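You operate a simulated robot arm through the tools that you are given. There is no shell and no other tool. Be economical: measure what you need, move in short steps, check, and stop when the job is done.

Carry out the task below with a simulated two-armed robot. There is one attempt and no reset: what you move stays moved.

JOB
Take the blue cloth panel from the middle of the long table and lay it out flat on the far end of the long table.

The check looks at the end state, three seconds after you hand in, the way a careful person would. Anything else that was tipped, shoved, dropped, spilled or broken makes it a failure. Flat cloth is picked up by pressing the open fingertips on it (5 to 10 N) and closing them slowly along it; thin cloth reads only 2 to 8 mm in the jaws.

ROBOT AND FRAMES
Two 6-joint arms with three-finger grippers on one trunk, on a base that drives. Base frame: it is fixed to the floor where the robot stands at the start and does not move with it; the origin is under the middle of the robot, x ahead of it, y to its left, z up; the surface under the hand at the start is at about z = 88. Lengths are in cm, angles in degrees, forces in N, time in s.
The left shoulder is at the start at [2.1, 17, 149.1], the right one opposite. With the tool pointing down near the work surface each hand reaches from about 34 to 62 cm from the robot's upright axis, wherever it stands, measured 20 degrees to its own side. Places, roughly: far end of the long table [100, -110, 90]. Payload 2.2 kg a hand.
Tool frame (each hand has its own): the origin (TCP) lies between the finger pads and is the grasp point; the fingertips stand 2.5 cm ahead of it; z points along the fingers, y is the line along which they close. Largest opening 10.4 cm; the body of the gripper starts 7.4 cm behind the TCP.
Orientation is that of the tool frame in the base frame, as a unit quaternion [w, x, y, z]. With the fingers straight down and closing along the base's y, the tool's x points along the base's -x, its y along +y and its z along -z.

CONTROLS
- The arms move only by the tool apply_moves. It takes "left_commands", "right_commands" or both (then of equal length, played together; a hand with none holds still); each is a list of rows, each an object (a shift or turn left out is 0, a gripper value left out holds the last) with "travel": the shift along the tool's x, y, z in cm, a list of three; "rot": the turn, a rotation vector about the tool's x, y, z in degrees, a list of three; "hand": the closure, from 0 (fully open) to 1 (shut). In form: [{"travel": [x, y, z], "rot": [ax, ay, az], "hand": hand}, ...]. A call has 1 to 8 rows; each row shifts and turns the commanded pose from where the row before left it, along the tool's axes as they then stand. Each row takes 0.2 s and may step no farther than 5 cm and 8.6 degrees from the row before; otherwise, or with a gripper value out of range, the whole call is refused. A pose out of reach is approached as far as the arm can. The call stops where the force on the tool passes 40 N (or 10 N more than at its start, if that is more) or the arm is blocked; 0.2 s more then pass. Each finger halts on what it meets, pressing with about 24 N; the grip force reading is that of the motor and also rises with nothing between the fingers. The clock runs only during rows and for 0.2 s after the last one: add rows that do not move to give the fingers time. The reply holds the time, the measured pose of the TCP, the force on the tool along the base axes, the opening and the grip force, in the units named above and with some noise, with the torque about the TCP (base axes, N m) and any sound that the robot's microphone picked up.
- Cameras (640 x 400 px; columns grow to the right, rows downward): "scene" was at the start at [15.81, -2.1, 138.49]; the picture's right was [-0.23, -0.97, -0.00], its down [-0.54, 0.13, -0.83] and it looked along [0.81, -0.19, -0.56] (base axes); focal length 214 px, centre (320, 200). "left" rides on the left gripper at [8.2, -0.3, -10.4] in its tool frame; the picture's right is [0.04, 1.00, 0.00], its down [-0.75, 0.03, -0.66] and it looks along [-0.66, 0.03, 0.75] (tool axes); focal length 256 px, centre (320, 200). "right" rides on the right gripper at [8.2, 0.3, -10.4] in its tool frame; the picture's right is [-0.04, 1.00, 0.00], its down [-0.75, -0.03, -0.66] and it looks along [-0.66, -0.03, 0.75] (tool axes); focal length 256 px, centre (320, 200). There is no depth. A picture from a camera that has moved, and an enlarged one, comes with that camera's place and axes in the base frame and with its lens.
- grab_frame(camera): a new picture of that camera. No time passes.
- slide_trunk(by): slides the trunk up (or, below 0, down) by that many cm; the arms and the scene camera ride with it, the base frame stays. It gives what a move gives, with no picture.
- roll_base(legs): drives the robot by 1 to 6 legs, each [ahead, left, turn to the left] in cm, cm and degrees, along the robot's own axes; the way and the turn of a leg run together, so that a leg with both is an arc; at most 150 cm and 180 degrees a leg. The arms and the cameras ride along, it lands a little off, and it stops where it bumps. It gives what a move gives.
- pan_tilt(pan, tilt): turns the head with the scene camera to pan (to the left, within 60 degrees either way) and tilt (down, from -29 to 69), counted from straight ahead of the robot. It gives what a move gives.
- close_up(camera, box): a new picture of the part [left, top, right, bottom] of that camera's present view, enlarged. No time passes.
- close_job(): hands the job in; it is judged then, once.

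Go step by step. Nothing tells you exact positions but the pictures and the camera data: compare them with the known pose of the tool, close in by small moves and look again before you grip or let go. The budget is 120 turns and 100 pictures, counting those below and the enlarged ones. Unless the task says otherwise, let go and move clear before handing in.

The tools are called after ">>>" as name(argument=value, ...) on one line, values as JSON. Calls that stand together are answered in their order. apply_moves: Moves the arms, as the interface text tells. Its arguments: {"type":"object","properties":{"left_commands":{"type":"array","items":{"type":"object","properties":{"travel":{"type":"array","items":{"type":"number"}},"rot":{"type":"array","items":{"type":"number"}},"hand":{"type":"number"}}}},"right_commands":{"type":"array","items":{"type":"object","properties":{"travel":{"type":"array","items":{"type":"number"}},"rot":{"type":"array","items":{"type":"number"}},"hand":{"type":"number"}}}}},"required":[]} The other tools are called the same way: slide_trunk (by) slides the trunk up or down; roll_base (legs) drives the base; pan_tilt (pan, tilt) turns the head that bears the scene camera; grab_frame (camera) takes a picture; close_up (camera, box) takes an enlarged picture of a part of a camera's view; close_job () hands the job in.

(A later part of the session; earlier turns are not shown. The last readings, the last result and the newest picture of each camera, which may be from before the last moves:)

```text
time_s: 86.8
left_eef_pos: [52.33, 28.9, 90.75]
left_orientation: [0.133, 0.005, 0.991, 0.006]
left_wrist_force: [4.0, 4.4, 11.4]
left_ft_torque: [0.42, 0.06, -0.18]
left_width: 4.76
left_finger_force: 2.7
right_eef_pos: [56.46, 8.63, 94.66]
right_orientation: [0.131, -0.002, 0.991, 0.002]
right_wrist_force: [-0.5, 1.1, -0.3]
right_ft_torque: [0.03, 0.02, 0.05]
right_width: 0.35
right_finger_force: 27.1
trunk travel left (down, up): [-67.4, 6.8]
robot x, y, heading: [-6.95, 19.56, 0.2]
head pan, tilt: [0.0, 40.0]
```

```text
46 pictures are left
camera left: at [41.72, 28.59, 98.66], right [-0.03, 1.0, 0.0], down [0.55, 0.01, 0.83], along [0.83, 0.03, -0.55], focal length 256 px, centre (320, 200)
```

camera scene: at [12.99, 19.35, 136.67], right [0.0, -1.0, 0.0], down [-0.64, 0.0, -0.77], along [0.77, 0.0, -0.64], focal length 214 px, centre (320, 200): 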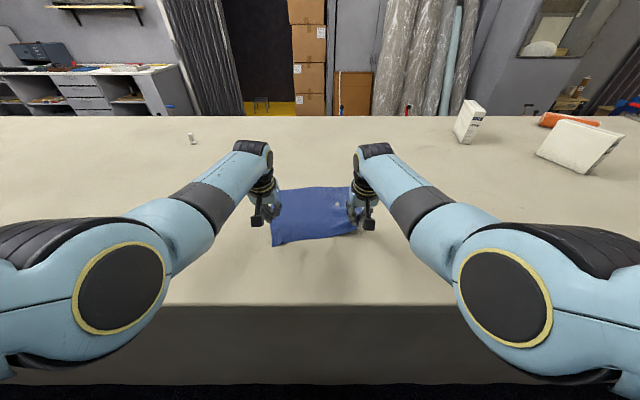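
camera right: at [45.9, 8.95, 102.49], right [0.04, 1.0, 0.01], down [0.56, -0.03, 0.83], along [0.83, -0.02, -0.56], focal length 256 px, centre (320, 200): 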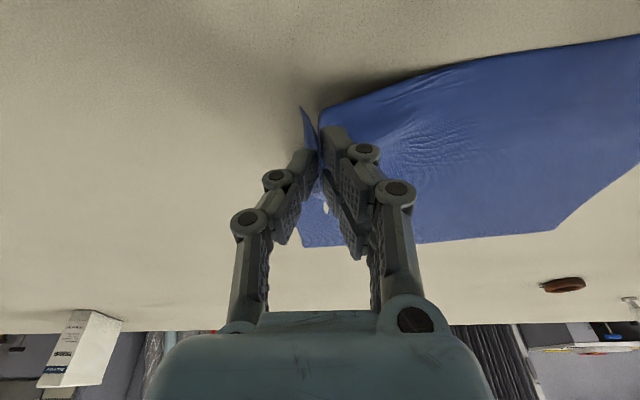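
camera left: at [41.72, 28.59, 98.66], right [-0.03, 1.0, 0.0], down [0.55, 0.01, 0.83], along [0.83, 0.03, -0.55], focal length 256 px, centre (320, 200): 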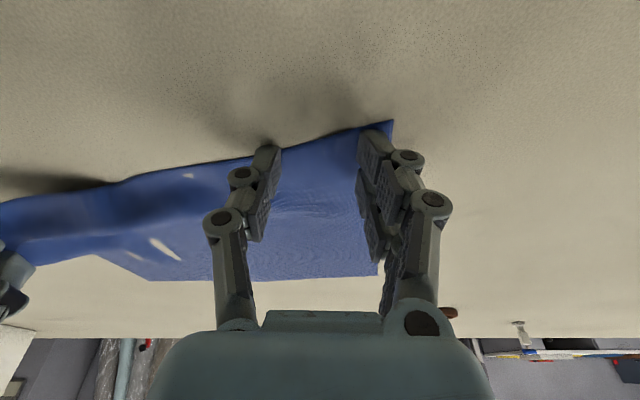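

The inner finger sits right at the edge; I lift, shift 1 cm inward, and press again, then close slowly.

>>> apply_moves(left_commands=[{"travel": [-0.15, 0, -0.6]}, {"travel": [-1.0, 0, 0.26]}, {"travel": [0.13, 0, 0.5]}, {"travel": [0.02, 0, 0.08], "hand": 0.62}, {"hand": 0.66}, {"hand": 0.7}, {"hand": 0.74}, {"hand": 0.77}])

```text
time_s: 88.6
left_eef_pos: [53.07, 28.68, 90.69]
left_orientation: [0.131, 0.005, 0.991, 0.006]
left_wrist_force: [0.5, -0.8, 7.7]
left_ft_torque: [-0.13, 0.06, -0.08]
left_width: 2.63
left_finger_force: 1.1
right_eef_pos: [56.35, 8.66, 94.64]
right_orientation: [0.131, -0.001, 0.991, 0.001]
right_wrist_force: [-0.5, 0.6, 0.2]
right_ft_torque: [0.02, 0.02, -0.01]
right_width: 0.31
right_finger_force: 24.5
trunk travel left (down, up): [-67.4, 6.8]
robot x, y, heading: [-6.74, 19.22, 0.0]
head pan, tilt: [0.0, 40.0]
```

>>> apply_moves(left_commands=[{"travel": [0.01, 0, 0.04], "hand": 0.8}, {"hand": 0.83}, {"hand": 0.86}, {"hand": 0.89}, {"hand": 0.92}, {"hand": 0.95}, {"hand": 1.0}, {}])

>>> grab_frame(camera="left")

```text
time_s: 90.4
left_eef_pos: [53.23, 28.85, 90.71]
left_orientation: [0.133, 0.006, 0.991, 0.006]
left_wrist_force: [-0.9, 1.8, 15.8]
left_ft_torque: [0.04, 0.14, -0.04]
left_width: 0.76
left_finger_force: 24.2
right_eef_pos: [56.31, 8.74, 94.68]
right_orientation: [0.131, -0.001, 0.991, 0.002]
right_wrist_force: [-0.2, 0.7, -0.2]
right_ft_torque: [-0.01, 0.03, 0.02]
right_width: 0.3
right_finger_force: 23.5
trunk travel left (down, up): [-67.4, 6.8]
robot x, y, heading: [-6.56, 19.18, 0.1]
head pan, tilt: [0.0, 40.0]
```

```text
45 pictures are left
camera left: at [42.61, 28.48, 98.66], right [-0.03, 1.0, 0.0], down [0.56, 0.01, 0.83], along [0.83, 0.03, -0.56], focal length 256 px, centre (320, 200)
```

left: 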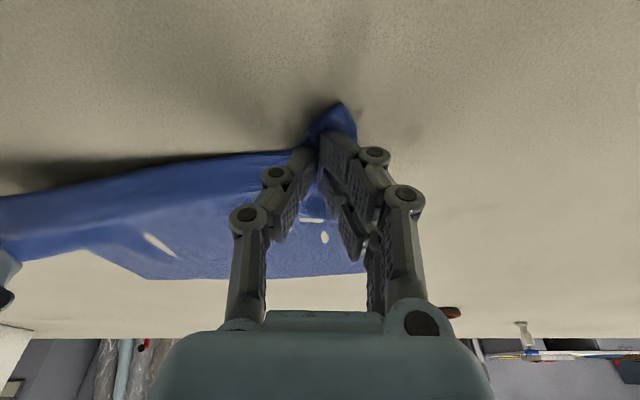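

Both corners are held again. I level the left with the right, lift with the trunk, then raise both arms together so the cloth hangs free.

>>> apply_moves(left_commands=[{"travel": [-1.3, 0, -1.03]}, {"travel": [-1.3, 0, -1.03]}, {"travel": [-1.3, 0, -1.03]}, {}])

>>> slide_trunk(by=6.5)

>>> apply_moves(left_commands=[{"travel": [-0.6, 0, -2.4]}, {"travel": [-0.6, 0, -2.4]}, {"travel": [-0.6, 0, -2.4]}, {"travel": [-0.6, 0, -2.4]}, {}], right_commands=[{"travel": [-0.6, 0, -2.4]}, {"travel": [-0.6, 0, -2.4]}, {"travel": [-0.6, 0, -2.4]}, {"travel": [-0.6, 0, -2.4]}, {}])

>>> grab_frame(camera="scene")

```text
time_s: 91.4
left_eef_pos: [56.21, 28.84, 94.72]
left_orientation: [0.131, 0.006, 0.991, 0.006]
left_wrist_force: [-0.1, 0.6, -0.3]
left_ft_torque: [0.0, 0.02, -0.02]
left_width: 0.72
left_finger_force: 24.2
right_eef_pos: [56.42, 8.72, 94.58]
right_orientation: [0.131, -0.001, 0.991, 0.002]
right_wrist_force: [0.0, -0.4, 0.1]
right_ft_torque: [0.01, -0.01, -0.01]
right_width: 0.28
right_finger_force: 23.8
trunk travel left (down, up): [-67.4, 6.8]
robot x, y, heading: [-6.62, 18.9, 0.1]
head pan, tilt: [0.0, 40.0]
```

```text
time_s: 92.4
left_eef_pos: [56.24, 28.82, 101.18]
left_orientation: [0.13, 0.005, 0.992, 0.006]
left_wrist_force: [0.2, -0.4, -0.1]
left_ft_torque: [0.04, -0.01, -0.05]
left_width: 0.73
left_finger_force: 24.3
right_eef_pos: [56.39, 8.65, 101.08]
right_orientation: [0.131, -0.001, 0.991, 0.001]
right_wrist_force: [0.6, -0.7, 0.7]
right_ft_torque: [0.0, 0.02, 0.0]
right_width: 0.31
right_finger_force: 23.7
trunk travel left (down, up): [-73.9, 0.3]
robot x, y, heading: [-6.57, 19.38, -0.0]
head pan, tilt: [0.0, 40.0]
```

```text
time_s: 93.6
left_eef_pos: [56.21, 28.69, 110.85]
left_orientation: [0.13, 0.006, 0.991, 0.006]
left_wrist_force: [0.9, -1.1, -0.2]
left_ft_torque: [0.0, 0.01, 0.01]
left_width: 0.71
left_finger_force: 24.8
right_eef_pos: [56.36, 8.62, 111.0]
right_orientation: [0.13, -0.001, 0.991, 0.002]
right_wrist_force: [0.0, -0.4, -1.3]
right_ft_torque: [0.04, 0.0, 0.0]
right_width: 0.31
right_finger_force: 24.0
trunk travel left (down, up): [-73.9, 0.3]
robot x, y, heading: [-6.67, 19.44, 0.0]
head pan, tilt: [0.0, 40.0]
```

```text
44 pictures are left
camera scene: at [9.07, 19.34, 143.18], right [0.0, -1.0, 0.0], down [-0.64, 0.0, -0.77], along [0.77, 0.0, -0.64], focal length 214 px, centre (320, 200)
```

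scene: 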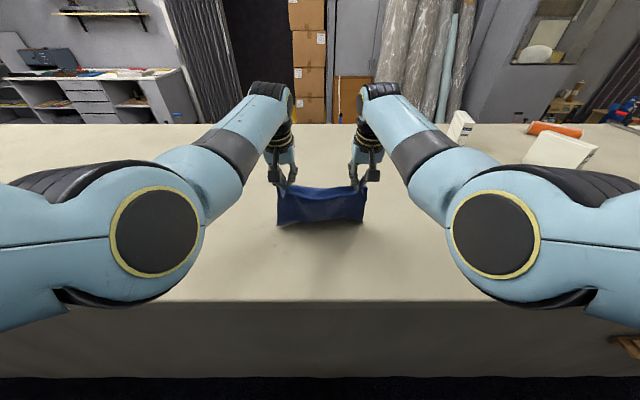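

The cloth hangs from both hands. I raise a bit more and tilt the hands further outward in preparation for a long-reach lay-down.

>>> apply_moves(left_commands=[{"travel": [-0.62, 0, -2.3]}, {"travel": [-0.62, 0, -2.3]}, {"travel": [-0.62, 0, -2.3]}, {"rot": [0, -5, 0]}, {"rot": [0, -5, 0]}, {"rot": [0, -5, 0]}, {}], right_commands=[{"travel": [-0.62, 0, -2.3]}, {"travel": [-0.62, 0, -2.3]}, {"travel": [-0.62, 0, -2.3]}, {"rot": [0, -5, 0]}, {"rot": [0, -5, 0]}, {"rot": [0, -5, 0]}, {}])

>>> grab_frame(camera="left")

>>> close_up(camera="scene", box=[220, 120, 420, 245])

```text
time_s: 95.4
left_eef_pos: [57.84, 34.67, 119.21]
left_orientation: [0.275, -0.007, 0.96, 0.052]
left_wrist_force: [0.3, 0.1, 0.3]
left_ft_torque: [-0.01, 0.02, -0.02]
left_width: 0.13
left_finger_force: 24.6
right_eef_pos: [57.86, 5.13, 119.57]
right_orientation: [0.275, 0.008, 0.961, -0.025]
right_wrist_force: [0.0, -0.7, -0.1]
right_ft_torque: [0.0, 0.01, -0.02]
right_width: 0.28
right_finger_force: 23.2
trunk travel left (down, up): [-73.9, 0.3]
robot x, y, heading: [-6.65, 19.46, -0.3]
head pan, tilt: [0.0, 40.0]
stopped in row 7 (left hand): the arm was blocked; the commanded pose is now the measured one
```

```text
43 pictures are left
camera left: at [45.47, 33.41, 123.62], right [-0.08, 0.99, 0.07], down [0.29, -0.05, 0.95], along [0.95, 0.1, -0.29], focal length 256 px, centre (320, 200)
```

left: 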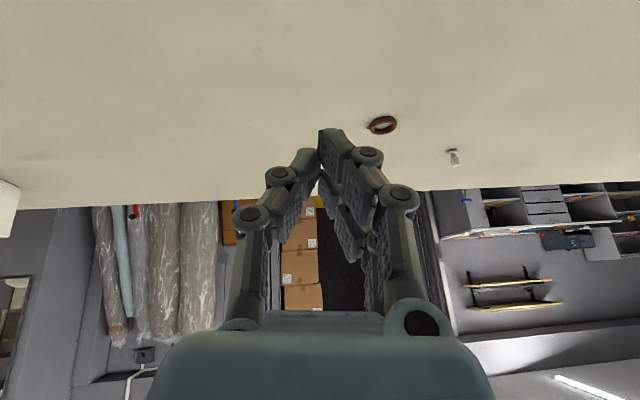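

```text
3.20 times, centred on (320, 182) of scene
camera zoom: at [9.02, 19.35, 143.19], right [0.0, -1.0, 0.0], down [-0.64, 0.0, -0.77], along [0.77, 0.0, -0.64], focal length 686 px, centre (320, 256)
```

zoom: 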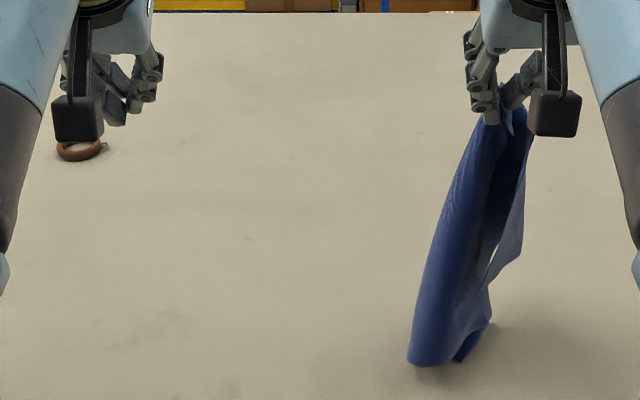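

Tilting bent the arms and pushed the hands apart, so the left lost its corner; the right still holds. New plan: carry it hanging from the right hand to the destination, lay it by lowering with a sideways sweep, then straighten. First I raise the right hand so the cloth hangs free.

>>> apply_moves(right_commands=[{"travel": [-2.2, -1, -3.8]}, {"travel": [-2.2, -1, -3.8]}, {"travel": [-2.2, -1, -3.8]}, {"travel": [-1.5, -1, -2.6]}, {}])

>>> grab_frame(camera="scene")

```text
time_s: 96.6
left_eef_pos: [57.82, 34.59, 119.15]
left_orientation: [0.273, -0.008, 0.961, 0.051]
left_wrist_force: [0.2, -0.3, -1.0]
left_ft_torque: [0.04, 0.01, -0.01]
left_width: 0.14
left_finger_force: 24.1
right_eef_pos: [57.09, 2.2, 135.86]
right_orientation: [0.274, 0.006, 0.961, -0.021]
right_wrist_force: [0.3, 0.1, 0.3]
right_ft_torque: [0.0, 0.03, 0.0]
right_width: 0.31
right_finger_force: 23.2
trunk travel left (down, up): [-73.9, 0.3]
robot x, y, heading: [-6.68, 19.2, -0.1]
head pan, tilt: [0.0, 40.0]
```

```text
41 pictures are left
camera scene: at [9.02, 19.35, 143.19], right [0.0, -1.0, 0.0], down [-0.64, 0.0, -0.77], along [0.77, 0.0, -0.64], focal length 214 px, centre (320, 200)
```

scene: 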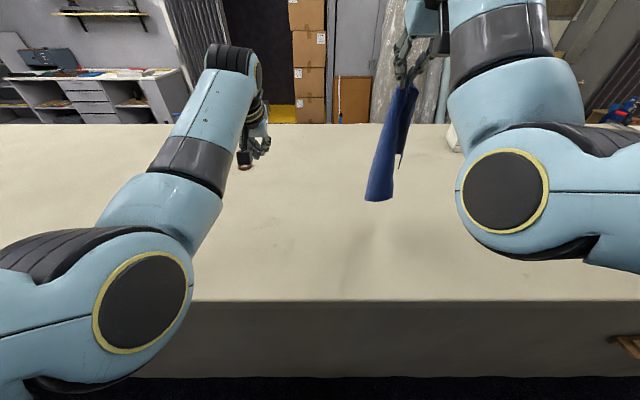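

The cloth hangs free. I drive sideways to the destination.

>>> roll_base(legs=[[0, -70, 0], [0, -62, 0]])

>>> grab_frame(camera="scene")

```text
time_s: 103.6
left_eef_pos: [57.98, -97.95, 119.17]
left_orientation: [0.275, -0.009, 0.96, 0.052]
left_wrist_force: [0.1, 0.5, -0.3]
left_ft_torque: [-0.04, -0.02, 0.02]
left_width: 0.13
left_finger_force: 24.5
right_eef_pos: [57.39, -130.48, 135.83]
right_orientation: [0.274, 0.005, 0.961, -0.02]
right_wrist_force: [0.1, 0.1, 0.2]
right_ft_torque: [-0.02, 0.0, 0.0]
right_width: 0.29
right_finger_force: 24.0
trunk travel left (down, up): [-73.9, 0.3]
robot x, y, heading: [-6.15, -113.31, -0.2]
head pan, tilt: [0.0, 40.0]
```

```text
40 pictures are left
camera scene: at [9.23, -113.45, 143.19], right [0.0, -1.0, 0.0], down [-0.64, 0.0, -0.77], along [0.77, 0.0, -0.64], focal length 214 px, centre (320, 200)
```

scene: 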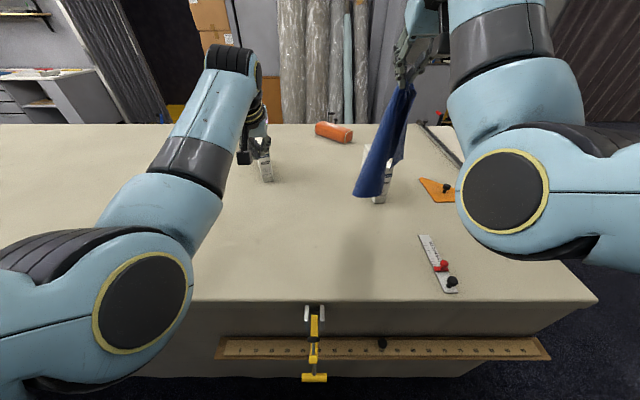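

>>> close_up(camera="scene", box=[310, 60, 470, 220])

```text
2.50 times, centred on (390, 140) of scene
camera zoom: at [9.23, -113.45, 143.19], right [0.0, -1.0, 0.0], down [-0.64, 0.0, -0.77], along [0.77, 0.0, -0.64], focal length 536 px, centre (145, 350)
```

zoom: 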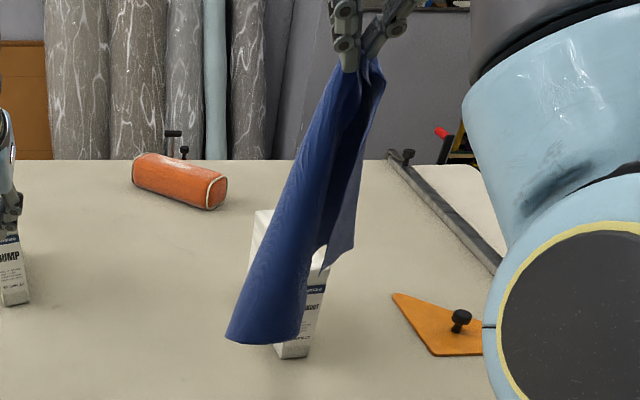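

The cloth hangs as a fold with its ridge to the +y side, so sweeping the hand toward +y while lowering will let it open upward. I move in and lower until the tail just touches the table.

>>> roll_base(legs=[[7, 0, 0]])

>>> apply_moves(right_commands=[{"travel": [1.7, -0.3, 2.9]}, {"travel": [1.7, -0.3, 2.9]}, {"travel": [1.7, -0.3, 2.9]}, {"travel": [1.7, -0.3, 2.9]}, {}])

>>> grab_frame(camera="scene")

```text
time_s: 104.6
left_eef_pos: [64.92, -98.06, 119.18]
left_orientation: [0.274, -0.01, 0.96, 0.053]
left_wrist_force: [0.1, -0.3, -0.2]
left_ft_torque: [0.02, 0.02, 0.0]
left_width: 0.1
left_finger_force: 24.1
right_eef_pos: [64.27, -130.41, 135.92]
right_orientation: [0.275, 0.005, 0.961, -0.021]
right_wrist_force: [-0.2, 1.8, -0.6]
right_ft_torque: [0.04, 0.0, 0.03]
right_width: 0.28
right_finger_force: 24.3
trunk travel left (down, up): [-73.9, 0.3]
robot x, y, heading: [0.59, -113.43, 0.2]
head pan, tilt: [0.0, 40.0]
```

```text
time_s: 105.8
left_eef_pos: [64.97, -97.88, 119.02]
left_orientation: [0.274, -0.01, 0.96, 0.053]
left_wrist_force: [0.3, -1.0, 0.0]
left_ft_torque: [-0.01, 0.03, 0.03]
left_width: 0.09
left_finger_force: 24.2
right_eef_pos: [64.73, -132.16, 122.38]
right_orientation: [0.274, 0.005, 0.962, -0.021]
right_wrist_force: [0.2, 0.9, -0.1]
right_ft_torque: [-0.01, 0.01, -0.02]
right_width: 0.28
right_finger_force: 24.2
trunk travel left (down, up): [-73.9, 0.3]
robot x, y, heading: [0.62, -113.54, 0.2]
head pan, tilt: [0.0, 40.0]
```

```text
38 pictures are left
camera scene: at [16.3, -113.39, 143.18], right [0.0, -1.0, 0.0], down [-0.64, 0.0, -0.77], along [0.77, 0.0, -0.64], focal length 214 px, centre (320, 200)
```

scene: 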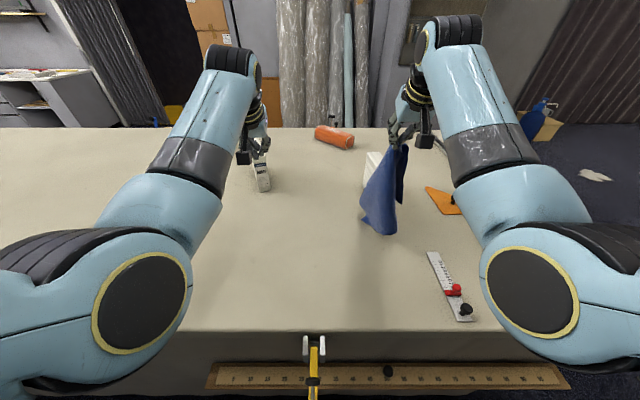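

The tail touches at about [62, −132]. I now alternate small base sweeps to +y with lowering of the right hand.

>>> apply_moves(right_commands=[{"travel": [1.25, 0, 2.17]}, {"travel": [1.25, 0, 2.17]}])

>>> roll_base(legs=[[0, 8, 0]])

>>> apply_moves(right_commands=[{"travel": [1.25, 0, 2.17]}, {"travel": [1.25, 0, 2.17]}])

>>> roll_base(legs=[[0, 7, 0]])

>>> grab_frame(camera="scene")

```text
time_s: 106.4
left_eef_pos: [64.92, -97.87, 118.93]
left_orientation: [0.273, -0.009, 0.961, 0.052]
left_wrist_force: [0.8, -0.9, -0.3]
left_ft_torque: [-0.01, 0.0, 0.0]
left_width: 0.07
left_finger_force: 24.5
right_eef_pos: [64.87, -132.43, 117.58]
right_orientation: [0.274, 0.006, 0.961, -0.022]
right_wrist_force: [-0.7, 0.4, -0.1]
right_ft_torque: [-0.01, -0.02, 0.02]
right_width: 0.3
right_finger_force: 24.3
trunk travel left (down, up): [-73.9, 0.3]
robot x, y, heading: [0.61, -113.42, 0.1]
head pan, tilt: [0.0, 40.0]
```

```text
time_s: 107.4
left_eef_pos: [64.95, -89.91, 118.99]
left_orientation: [0.273, -0.01, 0.961, 0.053]
left_wrist_force: [-0.2, 0.5, 0.4]
left_ft_torque: [-0.05, -0.01, 0.0]
left_width: 0.08
left_finger_force: 24.3
right_eef_pos: [64.9, -124.32, 117.51]
right_orientation: [0.274, 0.006, 0.961, -0.022]
right_wrist_force: [-0.5, 0.6, -0.1]
right_ft_torque: [-0.05, 0.06, -0.02]
right_width: 0.28
right_finger_force: 23.7
trunk travel left (down, up): [-73.9, 0.3]
robot x, y, heading: [0.72, -105.76, 0.2]
head pan, tilt: [0.0, 40.0]
```

```text
time_s: 108.0
left_eef_pos: [65.03, -89.95, 119.01]
left_orientation: [0.272, -0.009, 0.961, 0.053]
left_wrist_force: [0.6, 0.5, -0.1]
left_ft_torque: [-0.01, -0.04, 0.02]
left_width: 0.1
left_finger_force: 24.0
right_eef_pos: [64.9, -124.54, 112.35]
right_orientation: [0.274, 0.006, 0.961, -0.022]
right_wrist_force: [0.5, 0.4, -0.3]
right_ft_torque: [-0.06, 0.01, -0.03]
right_width: 0.29
right_finger_force: 23.9
trunk travel left (down, up): [-73.9, 0.3]
robot x, y, heading: [0.61, -105.76, -0.2]
head pan, tilt: [0.0, 40.0]
```

```text
time_s: 109.0
left_eef_pos: [64.9, -82.79, 119.1]
left_orientation: [0.273, -0.009, 0.961, 0.051]
left_wrist_force: [-0.2, 0.8, 0.3]
left_ft_torque: [-0.03, 0.02, -0.04]
left_width: 0.07
left_finger_force: 23.9
right_eef_pos: [64.98, -117.57, 112.5]
right_orientation: [0.274, 0.006, 0.962, -0.022]
right_wrist_force: [-0.9, 0.4, -1.4]
right_ft_torque: [-0.02, 0.02, -0.03]
right_width: 0.28
right_finger_force: 24.2
trunk travel left (down, up): [-73.9, 0.3]
robot x, y, heading: [0.52, -98.61, 0.1]
head pan, tilt: [0.0, 40.0]
```

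```text
37 pictures are left
camera scene: at [16.21, -98.44, 143.19], right [0.0, -1.0, 0.0], down [-0.64, 0.0, -0.77], along [0.77, 0.0, -0.64], focal length 214 px, centre (320, 200)
```

scene: 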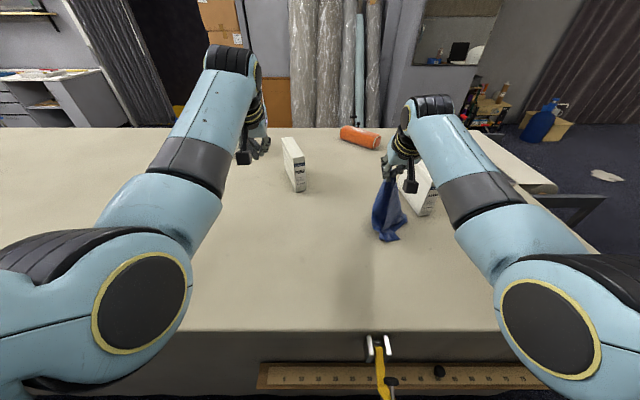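

The tail is dragging along, so I lower more before each sweep.

>>> apply_moves(right_commands=[{"travel": [1.25, 0, 2.17]}, {"travel": [1.25, 0, 2.17]}, {"travel": [1.25, 0, 2.17]}])

>>> roll_base(legs=[[0, 9, 0]])

>>> apply_moves(right_commands=[{"travel": [1.25, 0, 2.17]}, {"travel": [1.25, 0, 2.17]}, {"travel": [1.25, 0, 2.17]}])

>>> roll_base(legs=[[0, 10, 0]])

>>> pan_tilt(pan=-15, tilt=45)

>>> grab_frame(camera="scene")

```text
time_s: 109.8
left_eef_pos: [64.93, -83.0, 119.08]
left_orientation: [0.273, -0.01, 0.961, 0.054]
left_wrist_force: [-0.2, -0.4, -0.7]
left_ft_torque: [0.03, 0.01, 0.0]
left_width: 0.06
left_finger_force: 24.2
right_eef_pos: [65.26, -118.15, 104.94]
right_orientation: [0.274, 0.007, 0.961, -0.021]
right_wrist_force: [-0.2, -0.1, 0.4]
right_ft_torque: [-0.01, 0.01, -0.02]
right_width: 0.3
right_finger_force: 24.2
trunk travel left (down, up): [-73.9, 0.3]
robot x, y, heading: [0.84, -98.77, 0.3]
head pan, tilt: [0.0, 40.0]
```

```text
time_s: 110.9
left_eef_pos: [64.84, -73.92, 119.04]
left_orientation: [0.273, -0.01, 0.96, 0.052]
left_wrist_force: [-0.1, 0.3, 0.4]
left_ft_torque: [-0.04, 0.05, -0.01]
left_width: 0.05
left_finger_force: 24.5
right_eef_pos: [65.17, -108.93, 104.9]
right_orientation: [0.275, 0.006, 0.961, -0.021]
right_wrist_force: [-0.5, 0.4, 0.3]
right_ft_torque: [-0.02, 0.0, 0.0]
right_width: 0.31
right_finger_force: 24.0
trunk travel left (down, up): [-73.9, 0.3]
robot x, y, heading: [0.32, -89.84, 0.1]
head pan, tilt: [0.0, 40.0]
```

```text
time_s: 111.7
left_eef_pos: [65.01, -74.05, 119.07]
left_orientation: [0.274, -0.009, 0.96, 0.053]
left_wrist_force: [-0.8, 0.3, -0.1]
left_ft_torque: [0.04, 0.02, 0.01]
left_width: 0.04
left_finger_force: 24.0
right_eef_pos: [65.41, -109.55, 97.31]
right_orientation: [0.274, 0.006, 0.962, -0.021]
right_wrist_force: [-0.6, -0.1, 0.0]
right_ft_torque: [-0.04, -0.03, 0.03]
right_width: 0.29
right_finger_force: 24.3
trunk travel left (down, up): [-73.9, 0.3]
robot x, y, heading: [0.67, -89.73, -0.0]
head pan, tilt: [0.0, 40.0]
```

```text
time_s: 112.9
left_eef_pos: [65.07, -63.83, 119.18]
left_orientation: [0.274, -0.009, 0.96, 0.053]
left_wrist_force: [-0.6, 0.9, 0.9]
left_ft_torque: [-0.02, 0.01, 0.0]
left_width: 0.06
left_finger_force: 24.2
right_eef_pos: [65.34, -99.4, 97.54]
right_orientation: [0.275, 0.005, 0.961, -0.021]
right_wrist_force: [-0.8, 0.8, -0.8]
right_ft_torque: [-0.04, 0.0, -0.03]
right_width: 0.34
right_finger_force: 23.9
trunk travel left (down, up): [-73.9, 0.3]
robot x, y, heading: [0.54, -79.64, -0.1]
head pan, tilt: [0.0, 40.0]
```

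```text
time_s: 113.7
left_eef_pos: [65.0, -64.04, 118.99]
left_orientation: [0.274, -0.01, 0.96, 0.053]
left_wrist_force: [-0.7, 0.2, -0.8]
left_ft_torque: [0.02, 0.01, 0.02]
left_width: 0.01
left_finger_force: 24.4
right_eef_pos: [65.38, -99.41, 97.29]
right_orientation: [0.273, 0.006, 0.962, -0.021]
right_wrist_force: [0.8, -1.1, -0.5]
right_ft_torque: [-0.01, 0.02, 0.01]
right_width: 0.27
right_finger_force: 24.0
trunk travel left (down, up): [-73.9, 0.3]
robot x, y, heading: [0.5, -79.72, 0.2]
head pan, tilt: [-15.0, 45.0]
```

```text
36 pictures are left
camera scene: at [15.54, -81.63, 142.46], right [-0.26, -0.97, 0.0], down [-0.68, 0.18, -0.71], along [0.68, -0.18, -0.71], focal length 214 px, centre (320, 200)
```

scene: 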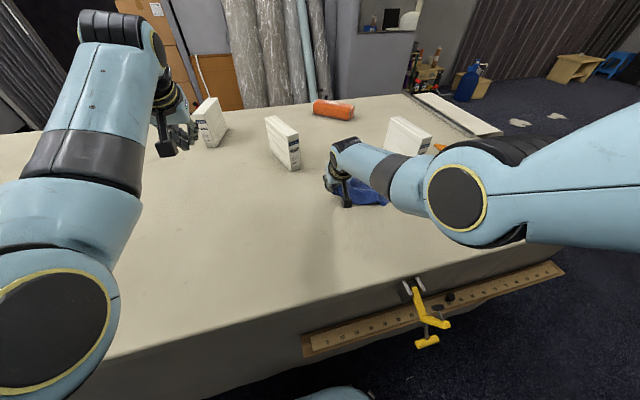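

>>> grab_frame(camera="right")

```text
35 pictures are left
camera right: at [52.99, -98.61, 101.94], right [0.06, 1.0, -0.02], down [0.29, 0.0, 0.96], along [0.95, -0.06, -0.29], focal length 256 px, centre (320, 200)
```

right: 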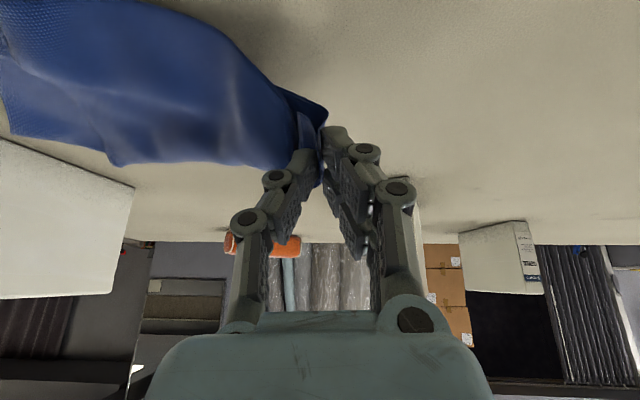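

I lower the hand to the table, sweep a little more to flatten, release, and raise the hand to view the result.

>>> apply_moves(right_commands=[{"travel": [1.2, 0, 2.05]}, {"travel": [1.1, 0, 1.9]}])

>>> roll_base(legs=[[0, 6, 0]])

>>> apply_moves(right_commands=[{"travel": [0.6, 0, 1.0]}, {"hand": 0.6}, {}, {"travel": [-1.25, 0, -2.17]}, {"travel": [-2, 0, -3.5]}, {"travel": [-2, 0, -3.5]}, {"travel": [-2, 0, -3.5]}])

>>> roll_base(legs=[[-2, 15, 0]])

>>> pan_tilt(pan=-30, tilt=40)

>>> grab_frame(camera="scene")

>>> grab_frame(camera="right")

```text
time_s: 114.3
left_eef_pos: [64.9, -63.9, 119.07]
left_orientation: [0.273, -0.009, 0.96, 0.053]
left_wrist_force: [-0.4, -0.2, 0.3]
left_ft_torque: [0.01, 0.0, 0.03]
left_width: 0.03
left_finger_force: 24.0
right_eef_pos: [64.25, -99.24, 94.0]
right_orientation: [0.275, 0.005, 0.961, -0.021]
right_wrist_force: [-0.2, -0.3, 0.0]
right_ft_torque: [0.0, -0.03, 0.0]
right_width: 0.28
right_finger_force: 24.0
right hand out of reach, approached as far as the arm can: row 1, 2
trunk travel left (down, up): [-73.9, 0.3]
robot x, y, heading: [0.31, -79.63, 0.2]
head pan, tilt: [-15.0, 45.0]
```

```text
time_s: 115.2
left_eef_pos: [64.88, -57.94, 119.08]
left_orientation: [0.273, -0.008, 0.961, 0.053]
left_wrist_force: [0.3, 0.1, 0.2]
left_ft_torque: [0.0, 0.0, -0.01]
left_width: 0.02
left_finger_force: 24.2
right_eef_pos: [64.09, -93.2, 94.01]
right_orientation: [0.275, 0.006, 0.961, -0.022]
right_wrist_force: [0.1, 0.8, -0.7]
right_ft_torque: [-0.04, 0.0, -0.01]
right_width: 0.3
right_finger_force: 24.3
trunk travel left (down, up): [-73.9, 0.3]
robot x, y, heading: [0.31, -73.46, -0.2]
head pan, tilt: [-15.0, 45.0]
```

```text
time_s: 116.8
left_eef_pos: [64.94, -57.87, 118.97]
left_orientation: [0.273, -0.009, 0.961, 0.053]
left_wrist_force: [-0.4, 0.0, 0.2]
left_ft_torque: [0.03, 0.04, -0.01]
left_width: 0.01
left_finger_force: 24.3
right_eef_pos: [70.38, -91.67, 102.99]
right_orientation: [0.273, 0.006, 0.962, -0.021]
right_wrist_force: [0.5, -0.3, 0.3]
right_ft_torque: [0.02, -0.02, 0.02]
right_width: 4.18
right_finger_force: 0.1
right hand out of reach, approached as far as the arm can: row 1, 4, 5, 6, 7
trunk travel left (down, up): [-73.9, 0.3]
robot x, y, heading: [0.45, -73.5, -0.1]
head pan, tilt: [-15.0, 45.0]
```

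```text
time_s: 118.2
left_eef_pos: [62.94, -43.13, 119.02]
left_orientation: [0.273, -0.008, 0.961, 0.053]
left_wrist_force: [-0.3, -0.2, 0.8]
left_ft_torque: [-0.07, -0.01, 0.0]
left_width: 0.0
left_finger_force: 24.0
right_eef_pos: [68.3, -76.84, 103.05]
right_orientation: [0.274, 0.007, 0.962, -0.021]
right_wrist_force: [0.8, 1.0, 0.0]
right_ft_torque: [0.0, 0.05, -0.02]
right_width: 4.15
right_finger_force: 0.0
trunk travel left (down, up): [-73.9, 0.3]
robot x, y, heading: [-1.51, -58.7, 0.0]
head pan, tilt: [-15.0, 45.0]
```

```text
time_s: 119.0
left_eef_pos: [62.97, -43.09, 119.1]
left_orientation: [0.274, -0.008, 0.96, 0.052]
left_wrist_force: [-0.3, -0.9, -0.4]
left_ft_torque: [0.01, 0.03, 0.0]
left_width: 0.03
left_finger_force: 24.2
right_eef_pos: [68.25, -76.79, 103.17]
right_orientation: [0.274, 0.006, 0.962, -0.021]
right_wrist_force: [0.0, -0.6, 0.3]
right_ft_torque: [-0.01, -0.01, -0.01]
right_width: 4.16
right_finger_force: 0.0
trunk travel left (down, up): [-73.9, 0.3]
robot x, y, heading: [-1.53, -58.76, -0.1]
head pan, tilt: [-30.0, 40.0]
```

```text
34 pictures are left
camera scene: at [13.04, -62.81, 143.19], right [-0.5, -0.87, 0.0], down [-0.56, 0.32, -0.77], along [0.66, -0.38, -0.64], focal length 214 px, centre (320, 200)
```

scene: 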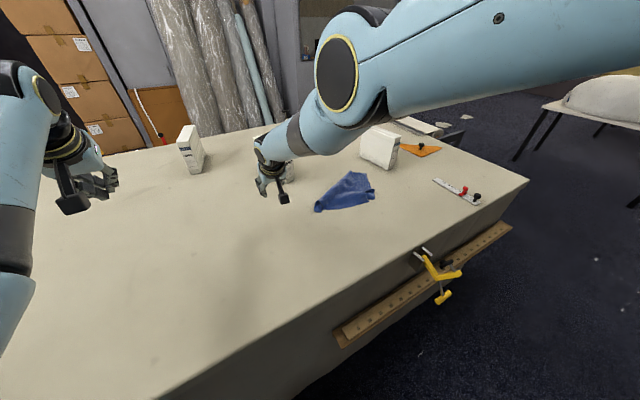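

```text
33 pictures are left
camera right: at [55.91, -76.06, 107.62], right [0.06, 1.0, -0.02], down [0.29, 0.0, 0.96], along [0.95, -0.06, -0.29], focal length 256 px, centre (320, 200)
```

right: 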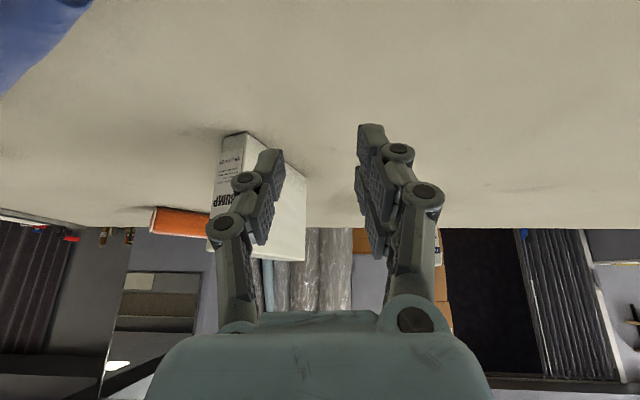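

>>> close_up(camera="scene", box=[285, 150, 405, 225])

```text
5.33 times, centred on (345, 188) of scene
camera zoom: at [13.04, -62.81, 143.19], right [-0.5, -0.87, 0.0], down [-0.56, 0.32, -0.77], along [0.66, -0.38, -0.64], focal length 1144 px, centre (187, 267)
```

zoom: 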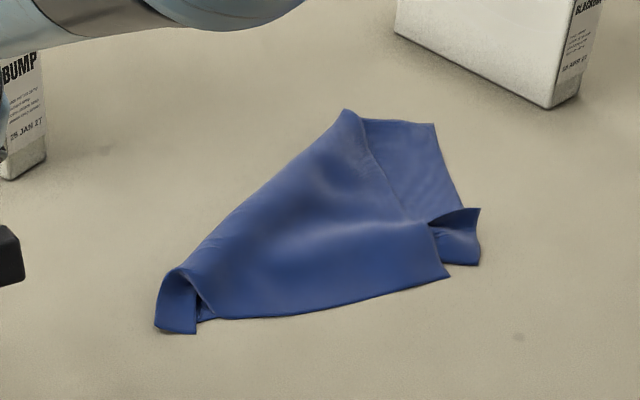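

The cloth has one corner folded over. The near edge's two ends (A ≈ [65,−90] and the curled L ≈ [60,−116]) face the robot, so grasping those two with both hands and lifting will let it unfold. First I bring both arms back to a healthy posture.

>>> apply_moves(right_commands=[{"travel": [2.2, 0, -0.13]}, {"travel": [2.2, 0, -0.13]}, {"travel": [2.2, 0, -0.13]}, {"travel": [2.2, 0, -0.13]}, {}], left_commands=[{"travel": [2, 1, -1.2]}, {"travel": [2, 1, -1.2]}, {"rot": [2, 5.6, 0]}, {"rot": [2, 5.6, 0]}, {"rot": [2, 5.6, 0]}])

```text
time_s: 120.2
left_eef_pos: [58.3, -41.32, 119.17]
left_orientation: [0.129, -0.002, 0.992, 0.001]
left_wrist_force: [0.1, 0.4, -0.4]
left_ft_torque: [0.01, 0.02, 0.01]
left_width: 0.02
left_finger_force: 23.5
right_eef_pos: [63.77, -76.49, 96.5]
right_orientation: [0.273, 0.005, 0.962, -0.021]
right_wrist_force: [0.8, 0.1, 0.7]
right_ft_torque: [-0.01, -0.02, 0.02]
right_width: 4.15
right_finger_force: 0.0
right hand out of reach, approached as far as the arm can: row 1, 2, 3, 4
trunk travel left (down, up): [-73.9, 0.3]
robot x, y, heading: [-1.58, -58.57, -0.2]
head pan, tilt: [-30.0, 40.0]
```

>>> apply_moves(right_commands=[{"rot": [0, -6, 0]}, {"rot": [0, -6, 0]}, {"travel": [1, 0, -3]}, {"travel": [2, 0, -3]}, {}])

```text
time_s: 121.4
left_eef_pos: [58.21, -41.34, 119.11]
left_orientation: [0.131, -0.002, 0.991, 0.002]
left_wrist_force: [0.2, 1.0, 0.0]
left_ft_torque: [0.03, 0.03, 0.02]
left_width: 0.0
left_finger_force: 24.1
right_eef_pos: [63.31, -75.68, 94.73]
right_orientation: [0.373, 0.004, 0.927, -0.022]
right_wrist_force: [-0.1, 0.5, 1.0]
right_ft_torque: [-0.04, 0.02, 0.0]
right_width: 4.17
right_finger_force: 0.2
right hand out of reach, approached as far as the arm can: row 1, 2, 3, 4
trunk travel left (down, up): [-73.9, 0.3]
robot x, y, heading: [-1.97, -58.5, -0.2]
head pan, tilt: [-30.0, 40.0]
```

The arm is stretched straight again; before, sweeping up then down-and-in freed it. I repeat that here over the empty table.

>>> apply_moves(right_commands=[{"travel": [-3.1, 0, -3.24]}, {"travel": [-3.1, 0, -3.24]}, {"travel": [-3.1, 0, -3.24]}, {"travel": [-3.1, 0, -3.24]}, {"travel": [-3.1, 0, -3.24]}, {"travel": [-3.1, 0, -3.24]}])

>>> apply_moves(right_commands=[{"travel": [2.1, 0, 2.2]}, {"travel": [3.1, 0, 3.2]}, {"travel": [3.8, 0, 2.5]}, {"travel": [4.2, 0, 1.5]}, {"travel": [4.2, 0, 1.5]}, {"travel": [2.2, 0, -2]}, {}])

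```text
time_s: 122.8
left_eef_pos: [58.21, -41.32, 119.25]
left_orientation: [0.13, -0.002, 0.992, 0.001]
left_wrist_force: [0.3, -0.6, -0.5]
left_ft_torque: [0.01, 0.03, -0.01]
left_width: 0.0
left_finger_force: 24.1
right_eef_pos: [75.3, -72.67, 113.91]
right_orientation: [0.372, 0.004, 0.928, -0.022]
right_wrist_force: [-0.5, -0.6, -0.7]
right_ft_torque: [0.01, -0.03, 0.04]
right_width: 4.15
right_finger_force: 0.0
right hand out of reach, approached as far as the arm can: row 1, 2, 3, 4, 5, 6
trunk travel left (down, up): [-73.9, 0.3]
robot x, y, heading: [-1.65, -58.7, -0.2]
head pan, tilt: [-30.0, 40.0]
```

```text
time_s: 124.4
left_eef_pos: [58.33, -41.31, 119.16]
left_orientation: [0.129, -0.002, 0.992, 0.0]
left_wrist_force: [-0.1, 0.1, 0.9]
left_ft_torque: [0.01, 0.01, 0.01]
left_width: 0.01
left_finger_force: 24.0
right_eef_pos: [63.15, -72.38, 98.29]
right_orientation: [0.372, 0.004, 0.928, -0.021]
right_wrist_force: [0.4, -0.2, 0.4]
right_ft_torque: [-0.01, 0.02, -0.02]
right_width: 4.15
right_finger_force: 0.0
right hand out of reach, approached as far as the arm can: row 1, 2, 3, 4, 5
trunk travel left (down, up): [-73.9, 0.3]
robot x, y, heading: [-1.36, -58.95, 0.1]
head pan, tilt: [-30.0, 40.0]
```

Freed. I retract and return the right hand to the 15° tilt.

>>> apply_moves(right_commands=[{"travel": [1, 0, -3]}, {"travel": [1, 0, -3]}, {"rot": [0, 7, 0]}, {"rot": [0, 7, 0]}, {"rot": [0, 7, 0]}, {"rot": [0, 7.5, 0]}, {}])

```text
time_s: 126.0
left_eef_pos: [58.18, -41.37, 119.11]
left_orientation: [0.131, -0.001, 0.991, 0.001]
left_wrist_force: [0.4, 0.9, 0.1]
left_ft_torque: [0.0, -0.01, 0.02]
left_width: 0.01
left_finger_force: 24.3
right_eef_pos: [57.57, -72.06, 101.2]
right_orientation: [0.133, 0.009, 0.991, -0.02]
right_wrist_force: [-0.9, 0.1, 0.8]
right_ft_torque: [-0.03, -0.04, 0.03]
right_width: 4.17
right_finger_force: 0.1
trunk travel left (down, up): [-73.9, 0.3]
robot x, y, heading: [-1.21, -58.45, -0.0]
head pan, tilt: [-30.0, 40.0]
```

Now I position the robot in front of the cloth with hands above it.

>>> apply_moves(right_commands=[{"travel": [-0.8, 0, -3.2], "hand": 0.55}, {"travel": [-0.8, 0, -3.2]}, {"travel": [0, 0, 0]}], left_commands=[{"travel": [0.9, -1.3, 3.4], "hand": 0.55}, {"travel": [0.9, -1.3, 3.4]}, {"travel": [0, -1.3, 0]}])

>>> slide_trunk(by=-6.5)

>>> roll_base(legs=[[0, -44.5, 0], [2.7, 0, 0]])

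>>> grab_frame(camera="left")

>>> grab_frame(camera="right")

```text
time_s: 126.8
left_eef_pos: [58.32, -45.23, 112.05]
left_orientation: [0.13, -0.002, 0.991, 0.001]
left_wrist_force: [0.8, -0.1, 0.7]
left_ft_torque: [0.04, -0.01, -0.03]
left_width: 4.69
left_finger_force: 0.1
right_eef_pos: [57.33, -71.93, 107.89]
right_orientation: [0.133, 0.009, 0.991, -0.019]
right_wrist_force: [0.9, 0.0, -0.4]
right_ft_torque: [0.0, 0.01, 0.02]
right_width: 4.65
right_finger_force: 0.0
trunk travel left (down, up): [-73.9, 0.3]
robot x, y, heading: [-1.64, -58.55, 0.1]
head pan, tilt: [-30.0, 40.0]
```

```text
time_s: 127.8
left_eef_pos: [58.3, -45.22, 105.57]
left_orientation: [0.131, -0.002, 0.991, 0.001]
left_wrist_force: [0.5, -0.7, -0.5]
left_ft_torque: [0.01, 0.01, -0.01]
left_width: 4.66
left_finger_force: 0.0
right_eef_pos: [57.37, -71.93, 101.45]
right_orientation: [0.132, 0.009, 0.991, -0.021]
right_wrist_force: [-0.3, 0.0, -0.1]
right_ft_torque: [0.0, 0.03, 0.01]
right_width: 4.7
right_finger_force: 0.1
trunk travel left (down, up): [-67.4, 6.8]
robot x, y, heading: [-1.39, -58.75, 0.0]
head pan, tilt: [-30.0, 40.0]
```

```text
time_s: 130.9
left_eef_pos: [60.86, -89.25, 105.66]
left_orientation: [0.13, -0.002, 0.991, 0.001]
left_wrist_force: [-0.1, 0.0, -1.0]
left_ft_torque: [-0.01, 0.01, 0.02]
left_width: 4.71
left_finger_force: 0.1
right_eef_pos: [59.93, -115.85, 101.39]
right_orientation: [0.133, 0.009, 0.991, -0.02]
right_wrist_force: [0.8, -0.1, -0.2]
right_ft_torque: [0.01, -0.01, 0.02]
right_width: 4.69
right_finger_force: 0.0
trunk travel left (down, up): [-67.4, 6.8]
robot x, y, heading: [1.48, -102.67, 0.1]
head pan, tilt: [-30.0, 40.0]
```

```text
31 pictures are left
camera left: at [50.27, -89.6, 113.57], right [-0.04, 1.0, -0.01], down [0.56, 0.03, 0.83], along [0.83, 0.03, -0.56], focal length 256 px, centre (320, 200)
```

left: 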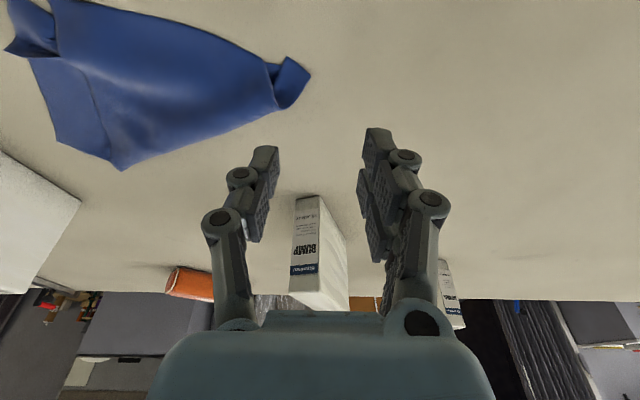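

```text
30 pictures are left
camera right: at [49.35, -115.03, 109.24], right [0.06, 1.0, -0.03], down [0.55, -0.01, 0.83], along [0.83, -0.07, -0.55], focal length 256 px, centre (320, 200)
```

right: 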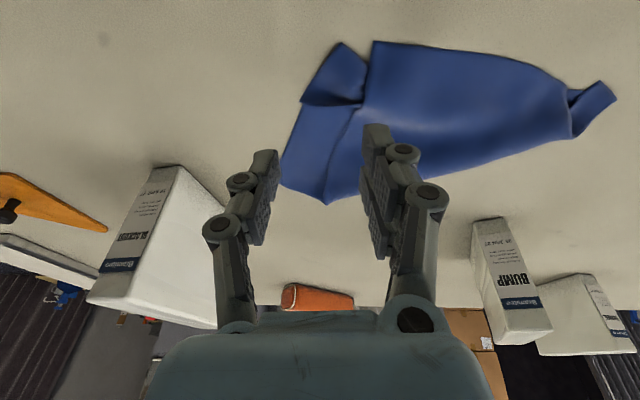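

A is a rolled end at ≈[66,−92], L a small flap at ≈[62.5,−116]. I move in 2.5 cm and bring the hands over those points.

>>> roll_base(legs=[[2.5, 0, 0]])

>>> apply_moves(left_commands=[{"travel": [-0.1, -1.2, 3.0]}, {"travel": [-0.1, -1.3, 3.0]}, {"travel": [0, 0, 2.5]}, {"travel": [0.5, 0, 2.0]}, {}], right_commands=[{"travel": [0.5, -0.4, 2.0], "hand": 0.6}, {"travel": [0.5, -0.4, 2.0]}, {"travel": [0.4, 0, 1.4]}, {}, {}])

>>> grab_frame(camera="left")

>>> grab_frame(camera="right")

```text
time_s: 131.7
left_eef_pos: [63.27, -89.28, 105.71]
left_orientation: [0.132, -0.002, 0.991, 0.0]
left_wrist_force: [-0.3, -0.8, 0.2]
left_ft_torque: [-0.06, -0.01, 0.02]
left_width: 4.7
left_finger_force: 0.2
right_eef_pos: [62.32, -115.93, 101.44]
right_orientation: [0.133, 0.009, 0.991, -0.019]
right_wrist_force: [0.0, -0.2, 0.5]
right_ft_torque: [-0.05, 0.01, 0.0]
right_width: 4.69
right_finger_force: 0.0
trunk travel left (down, up): [-67.4, 6.8]
robot x, y, heading: [3.54, -102.78, 0.1]
head pan, tilt: [-30.0, 40.0]
```

```text
time_s: 132.9
left_eef_pos: [65.69, -91.79, 95.53]
left_orientation: [0.13, -0.002, 0.992, 0.001]
left_wrist_force: [0.2, 0.3, -0.5]
left_ft_torque: [-0.02, 0.01, -0.01]
left_width: 4.68
left_finger_force: 0.1
right_eef_pos: [62.46, -116.97, 95.66]
right_orientation: [0.133, 0.01, 0.991, -0.019]
right_wrist_force: [0.4, -0.1, 0.0]
right_ft_torque: [0.01, 0.0, 0.03]
right_width: 4.17
right_finger_force: 0.1
trunk travel left (down, up): [-67.4, 6.8]
robot x, y, heading: [3.39, -102.91, 0.2]
head pan, tilt: [-30.0, 40.0]
```

```text
29 pictures are left
camera left: at [55.15, -92.15, 103.36], right [-0.04, 1.0, -0.01], down [0.56, 0.03, 0.83], along [0.83, 0.03, -0.56], focal length 256 px, centre (320, 200)
```

left: 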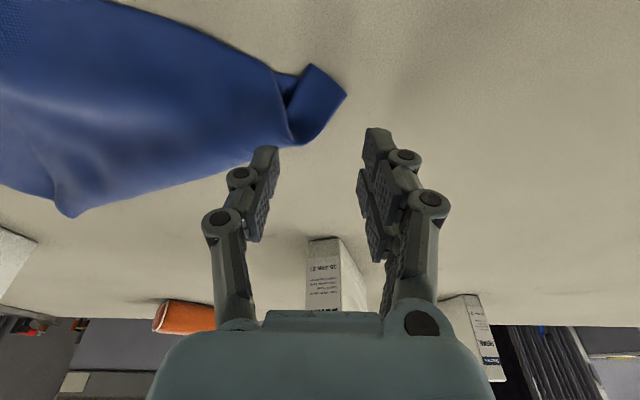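

```text
28 pictures are left
camera right: at [51.88, -116.12, 103.65], right [0.06, 1.0, -0.03], down [0.55, -0.01, 0.83], along [0.83, -0.07, -0.55], focal length 256 px, centre (320, 200)
```

right: 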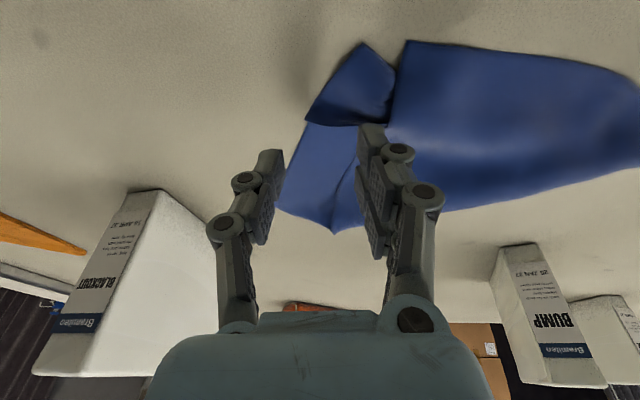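

Both are nearly over their targets; I centre them and descend close to the table.

>>> apply_moves(left_commands=[{"travel": [0.38, 0, 1.42]}, {"travel": [0.38, 0, 1.42]}, {"travel": [0.38, 0, 1.42]}, {"travel": [0.05, 0, 0.2]}, {}], right_commands=[{"travel": [0.71, 0.5, 1.36]}, {"travel": [0.71, 0.5, 1.36]}, {"travel": [0.71, 0.5, 1.36]}, {"travel": [0.05, 0, 0.2]}, {}])

>>> grab_frame(camera="left")

>>> grab_frame(camera="right")

```text
time_s: 134.1
left_eef_pos: [65.09, -91.31, 91.22]
left_orientation: [0.13, -0.002, 0.991, 0.0]
left_wrist_force: [-0.1, 0.0, 0.6]
left_ft_torque: [-0.01, 0.02, 0.0]
left_width: 4.69
left_finger_force: 0.0
left hand out of reach, approached as far as the arm can: row 3
right_eef_pos: [61.48, -115.4, 91.24]
right_orientation: [0.134, 0.01, 0.991, -0.019]
right_wrist_force: [0.0, -0.7, 5.5]
right_ft_torque: [0.06, 0.08, 0.03]
right_width: 4.1
right_finger_force: 0.0
trunk travel left (down, up): [-67.4, 6.8]
robot x, y, heading: [3.57, -102.38, 0.1]
head pan, tilt: [-30.0, 40.0]
```

```text
27 pictures are left
camera left: at [54.39, -91.75, 99.23], right [-0.04, 1.0, -0.01], down [0.56, 0.03, 0.83], along [0.83, 0.03, -0.56], focal length 256 px, centre (320, 200)
```

left: 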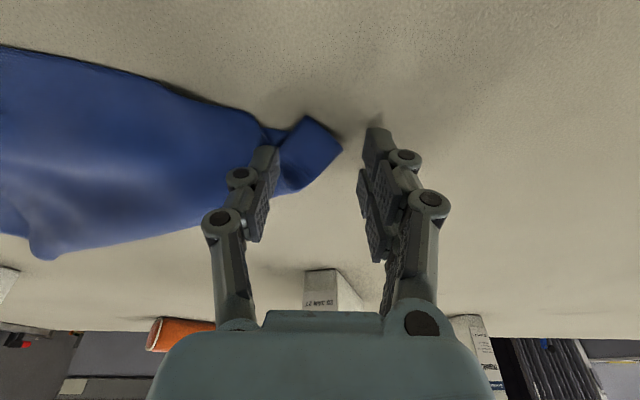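

```text
26 pictures are left
camera right: at [50.95, -114.62, 99.01], right [0.06, 1.0, -0.02], down [0.55, -0.01, 0.83], along [0.83, -0.07, -0.55], focal length 256 px, centre (320, 200)
```

right: 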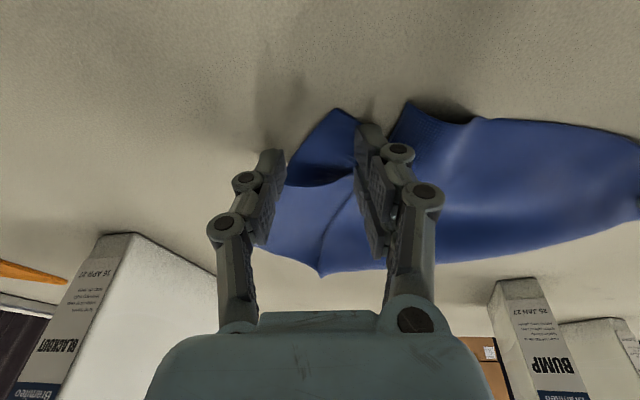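

Both targets are between the fingers. I close both slowly, pressing the left slightly lower.

>>> apply_moves(left_commands=[{"travel": [0.2, 0, 0.35]}, {"hand": 0.62}, {"hand": 0.68}, {"hand": 0.74}, {"hand": 0.8}, {"hand": 0.86}, {"hand": 0.92}, {"hand": 1.0}], right_commands=[{"travel": [0.03, 0, 0.12]}, {"hand": 0.64}, {"hand": 0.69}, {"hand": 0.74}, {"hand": 0.8}, {"hand": 0.86}, {"hand": 0.92}, {"hand": 1.0}])

>>> apply_moves(left_commands=[{}, {}, {}])

>>> grab_frame(camera="left")

>>> grab_frame(camera="right")

```text
time_s: 135.9
left_eef_pos: [64.56, -91.51, 90.9]
left_orientation: [0.13, -0.002, 0.992, 0.001]
left_wrist_force: [-0.4, 1.9, 3.5]
left_ft_torque: [0.12, 0.11, -0.04]
left_width: 0.0
left_finger_force: 24.0
right_eef_pos: [61.4, -115.53, 90.9]
right_orientation: [0.132, 0.009, 0.991, -0.02]
right_wrist_force: [-1.5, 0.7, 2.7]
right_ft_torque: [0.09, 0.03, 0.02]
right_width: 0.05
right_finger_force: 23.5
trunk travel left (down, up): [-67.4, 6.8]
robot x, y, heading: [3.53, -102.95, -0.1]
head pan, tilt: [-30.0, 40.0]
```

```text
time_s: 136.7
left_eef_pos: [64.61, -91.43, 91.05]
left_orientation: [0.131, -0.002, 0.991, 0.001]
left_wrist_force: [-1.4, -1.6, 2.1]
left_ft_torque: [0.02, 0.06, 0.01]
left_width: 0.0
left_finger_force: 24.1
right_eef_pos: [61.54, -115.63, 91.01]
right_orientation: [0.132, 0.009, 0.991, -0.02]
right_wrist_force: [-1.2, -0.2, 1.3]
right_ft_torque: [-0.04, -0.02, 0.01]
right_width: 0.06
right_finger_force: 24.0
trunk travel left (down, up): [-67.4, 6.8]
robot x, y, heading: [3.5, -102.83, -0.1]
head pan, tilt: [-30.0, 40.0]
```

```text
25 pictures are left
camera left: at [54.16, -91.81, 98.88], right [-0.04, 1.0, -0.01], down [0.56, 0.03, 0.83], along [0.83, 0.03, -0.56], focal length 256 px, centre (320, 200)
```

left: 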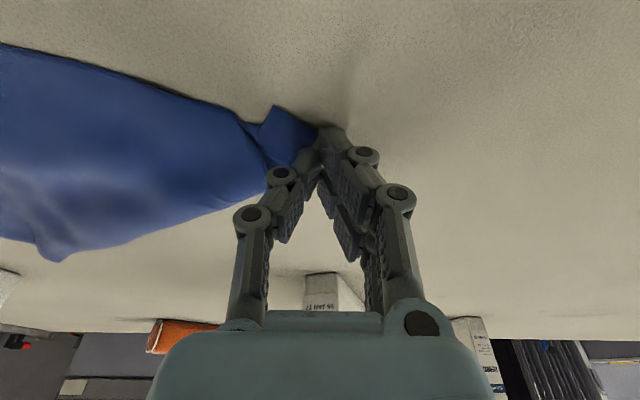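

```text
24 pictures are left
camera right: at [50.9, -114.75, 98.82], right [0.06, 1.0, -0.03], down [0.55, -0.01, 0.83], along [0.83, -0.07, -0.55], focal length 256 px, centre (320, 200)
```

right: 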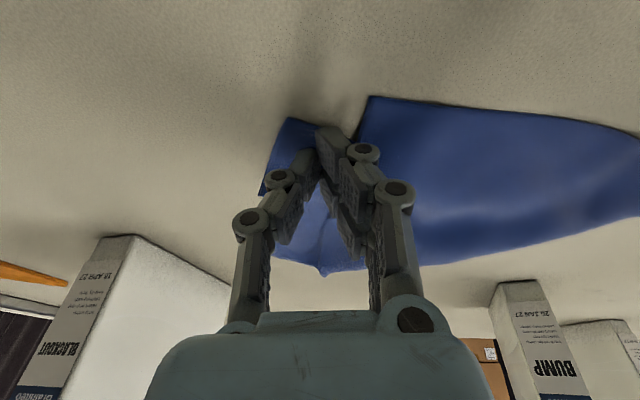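

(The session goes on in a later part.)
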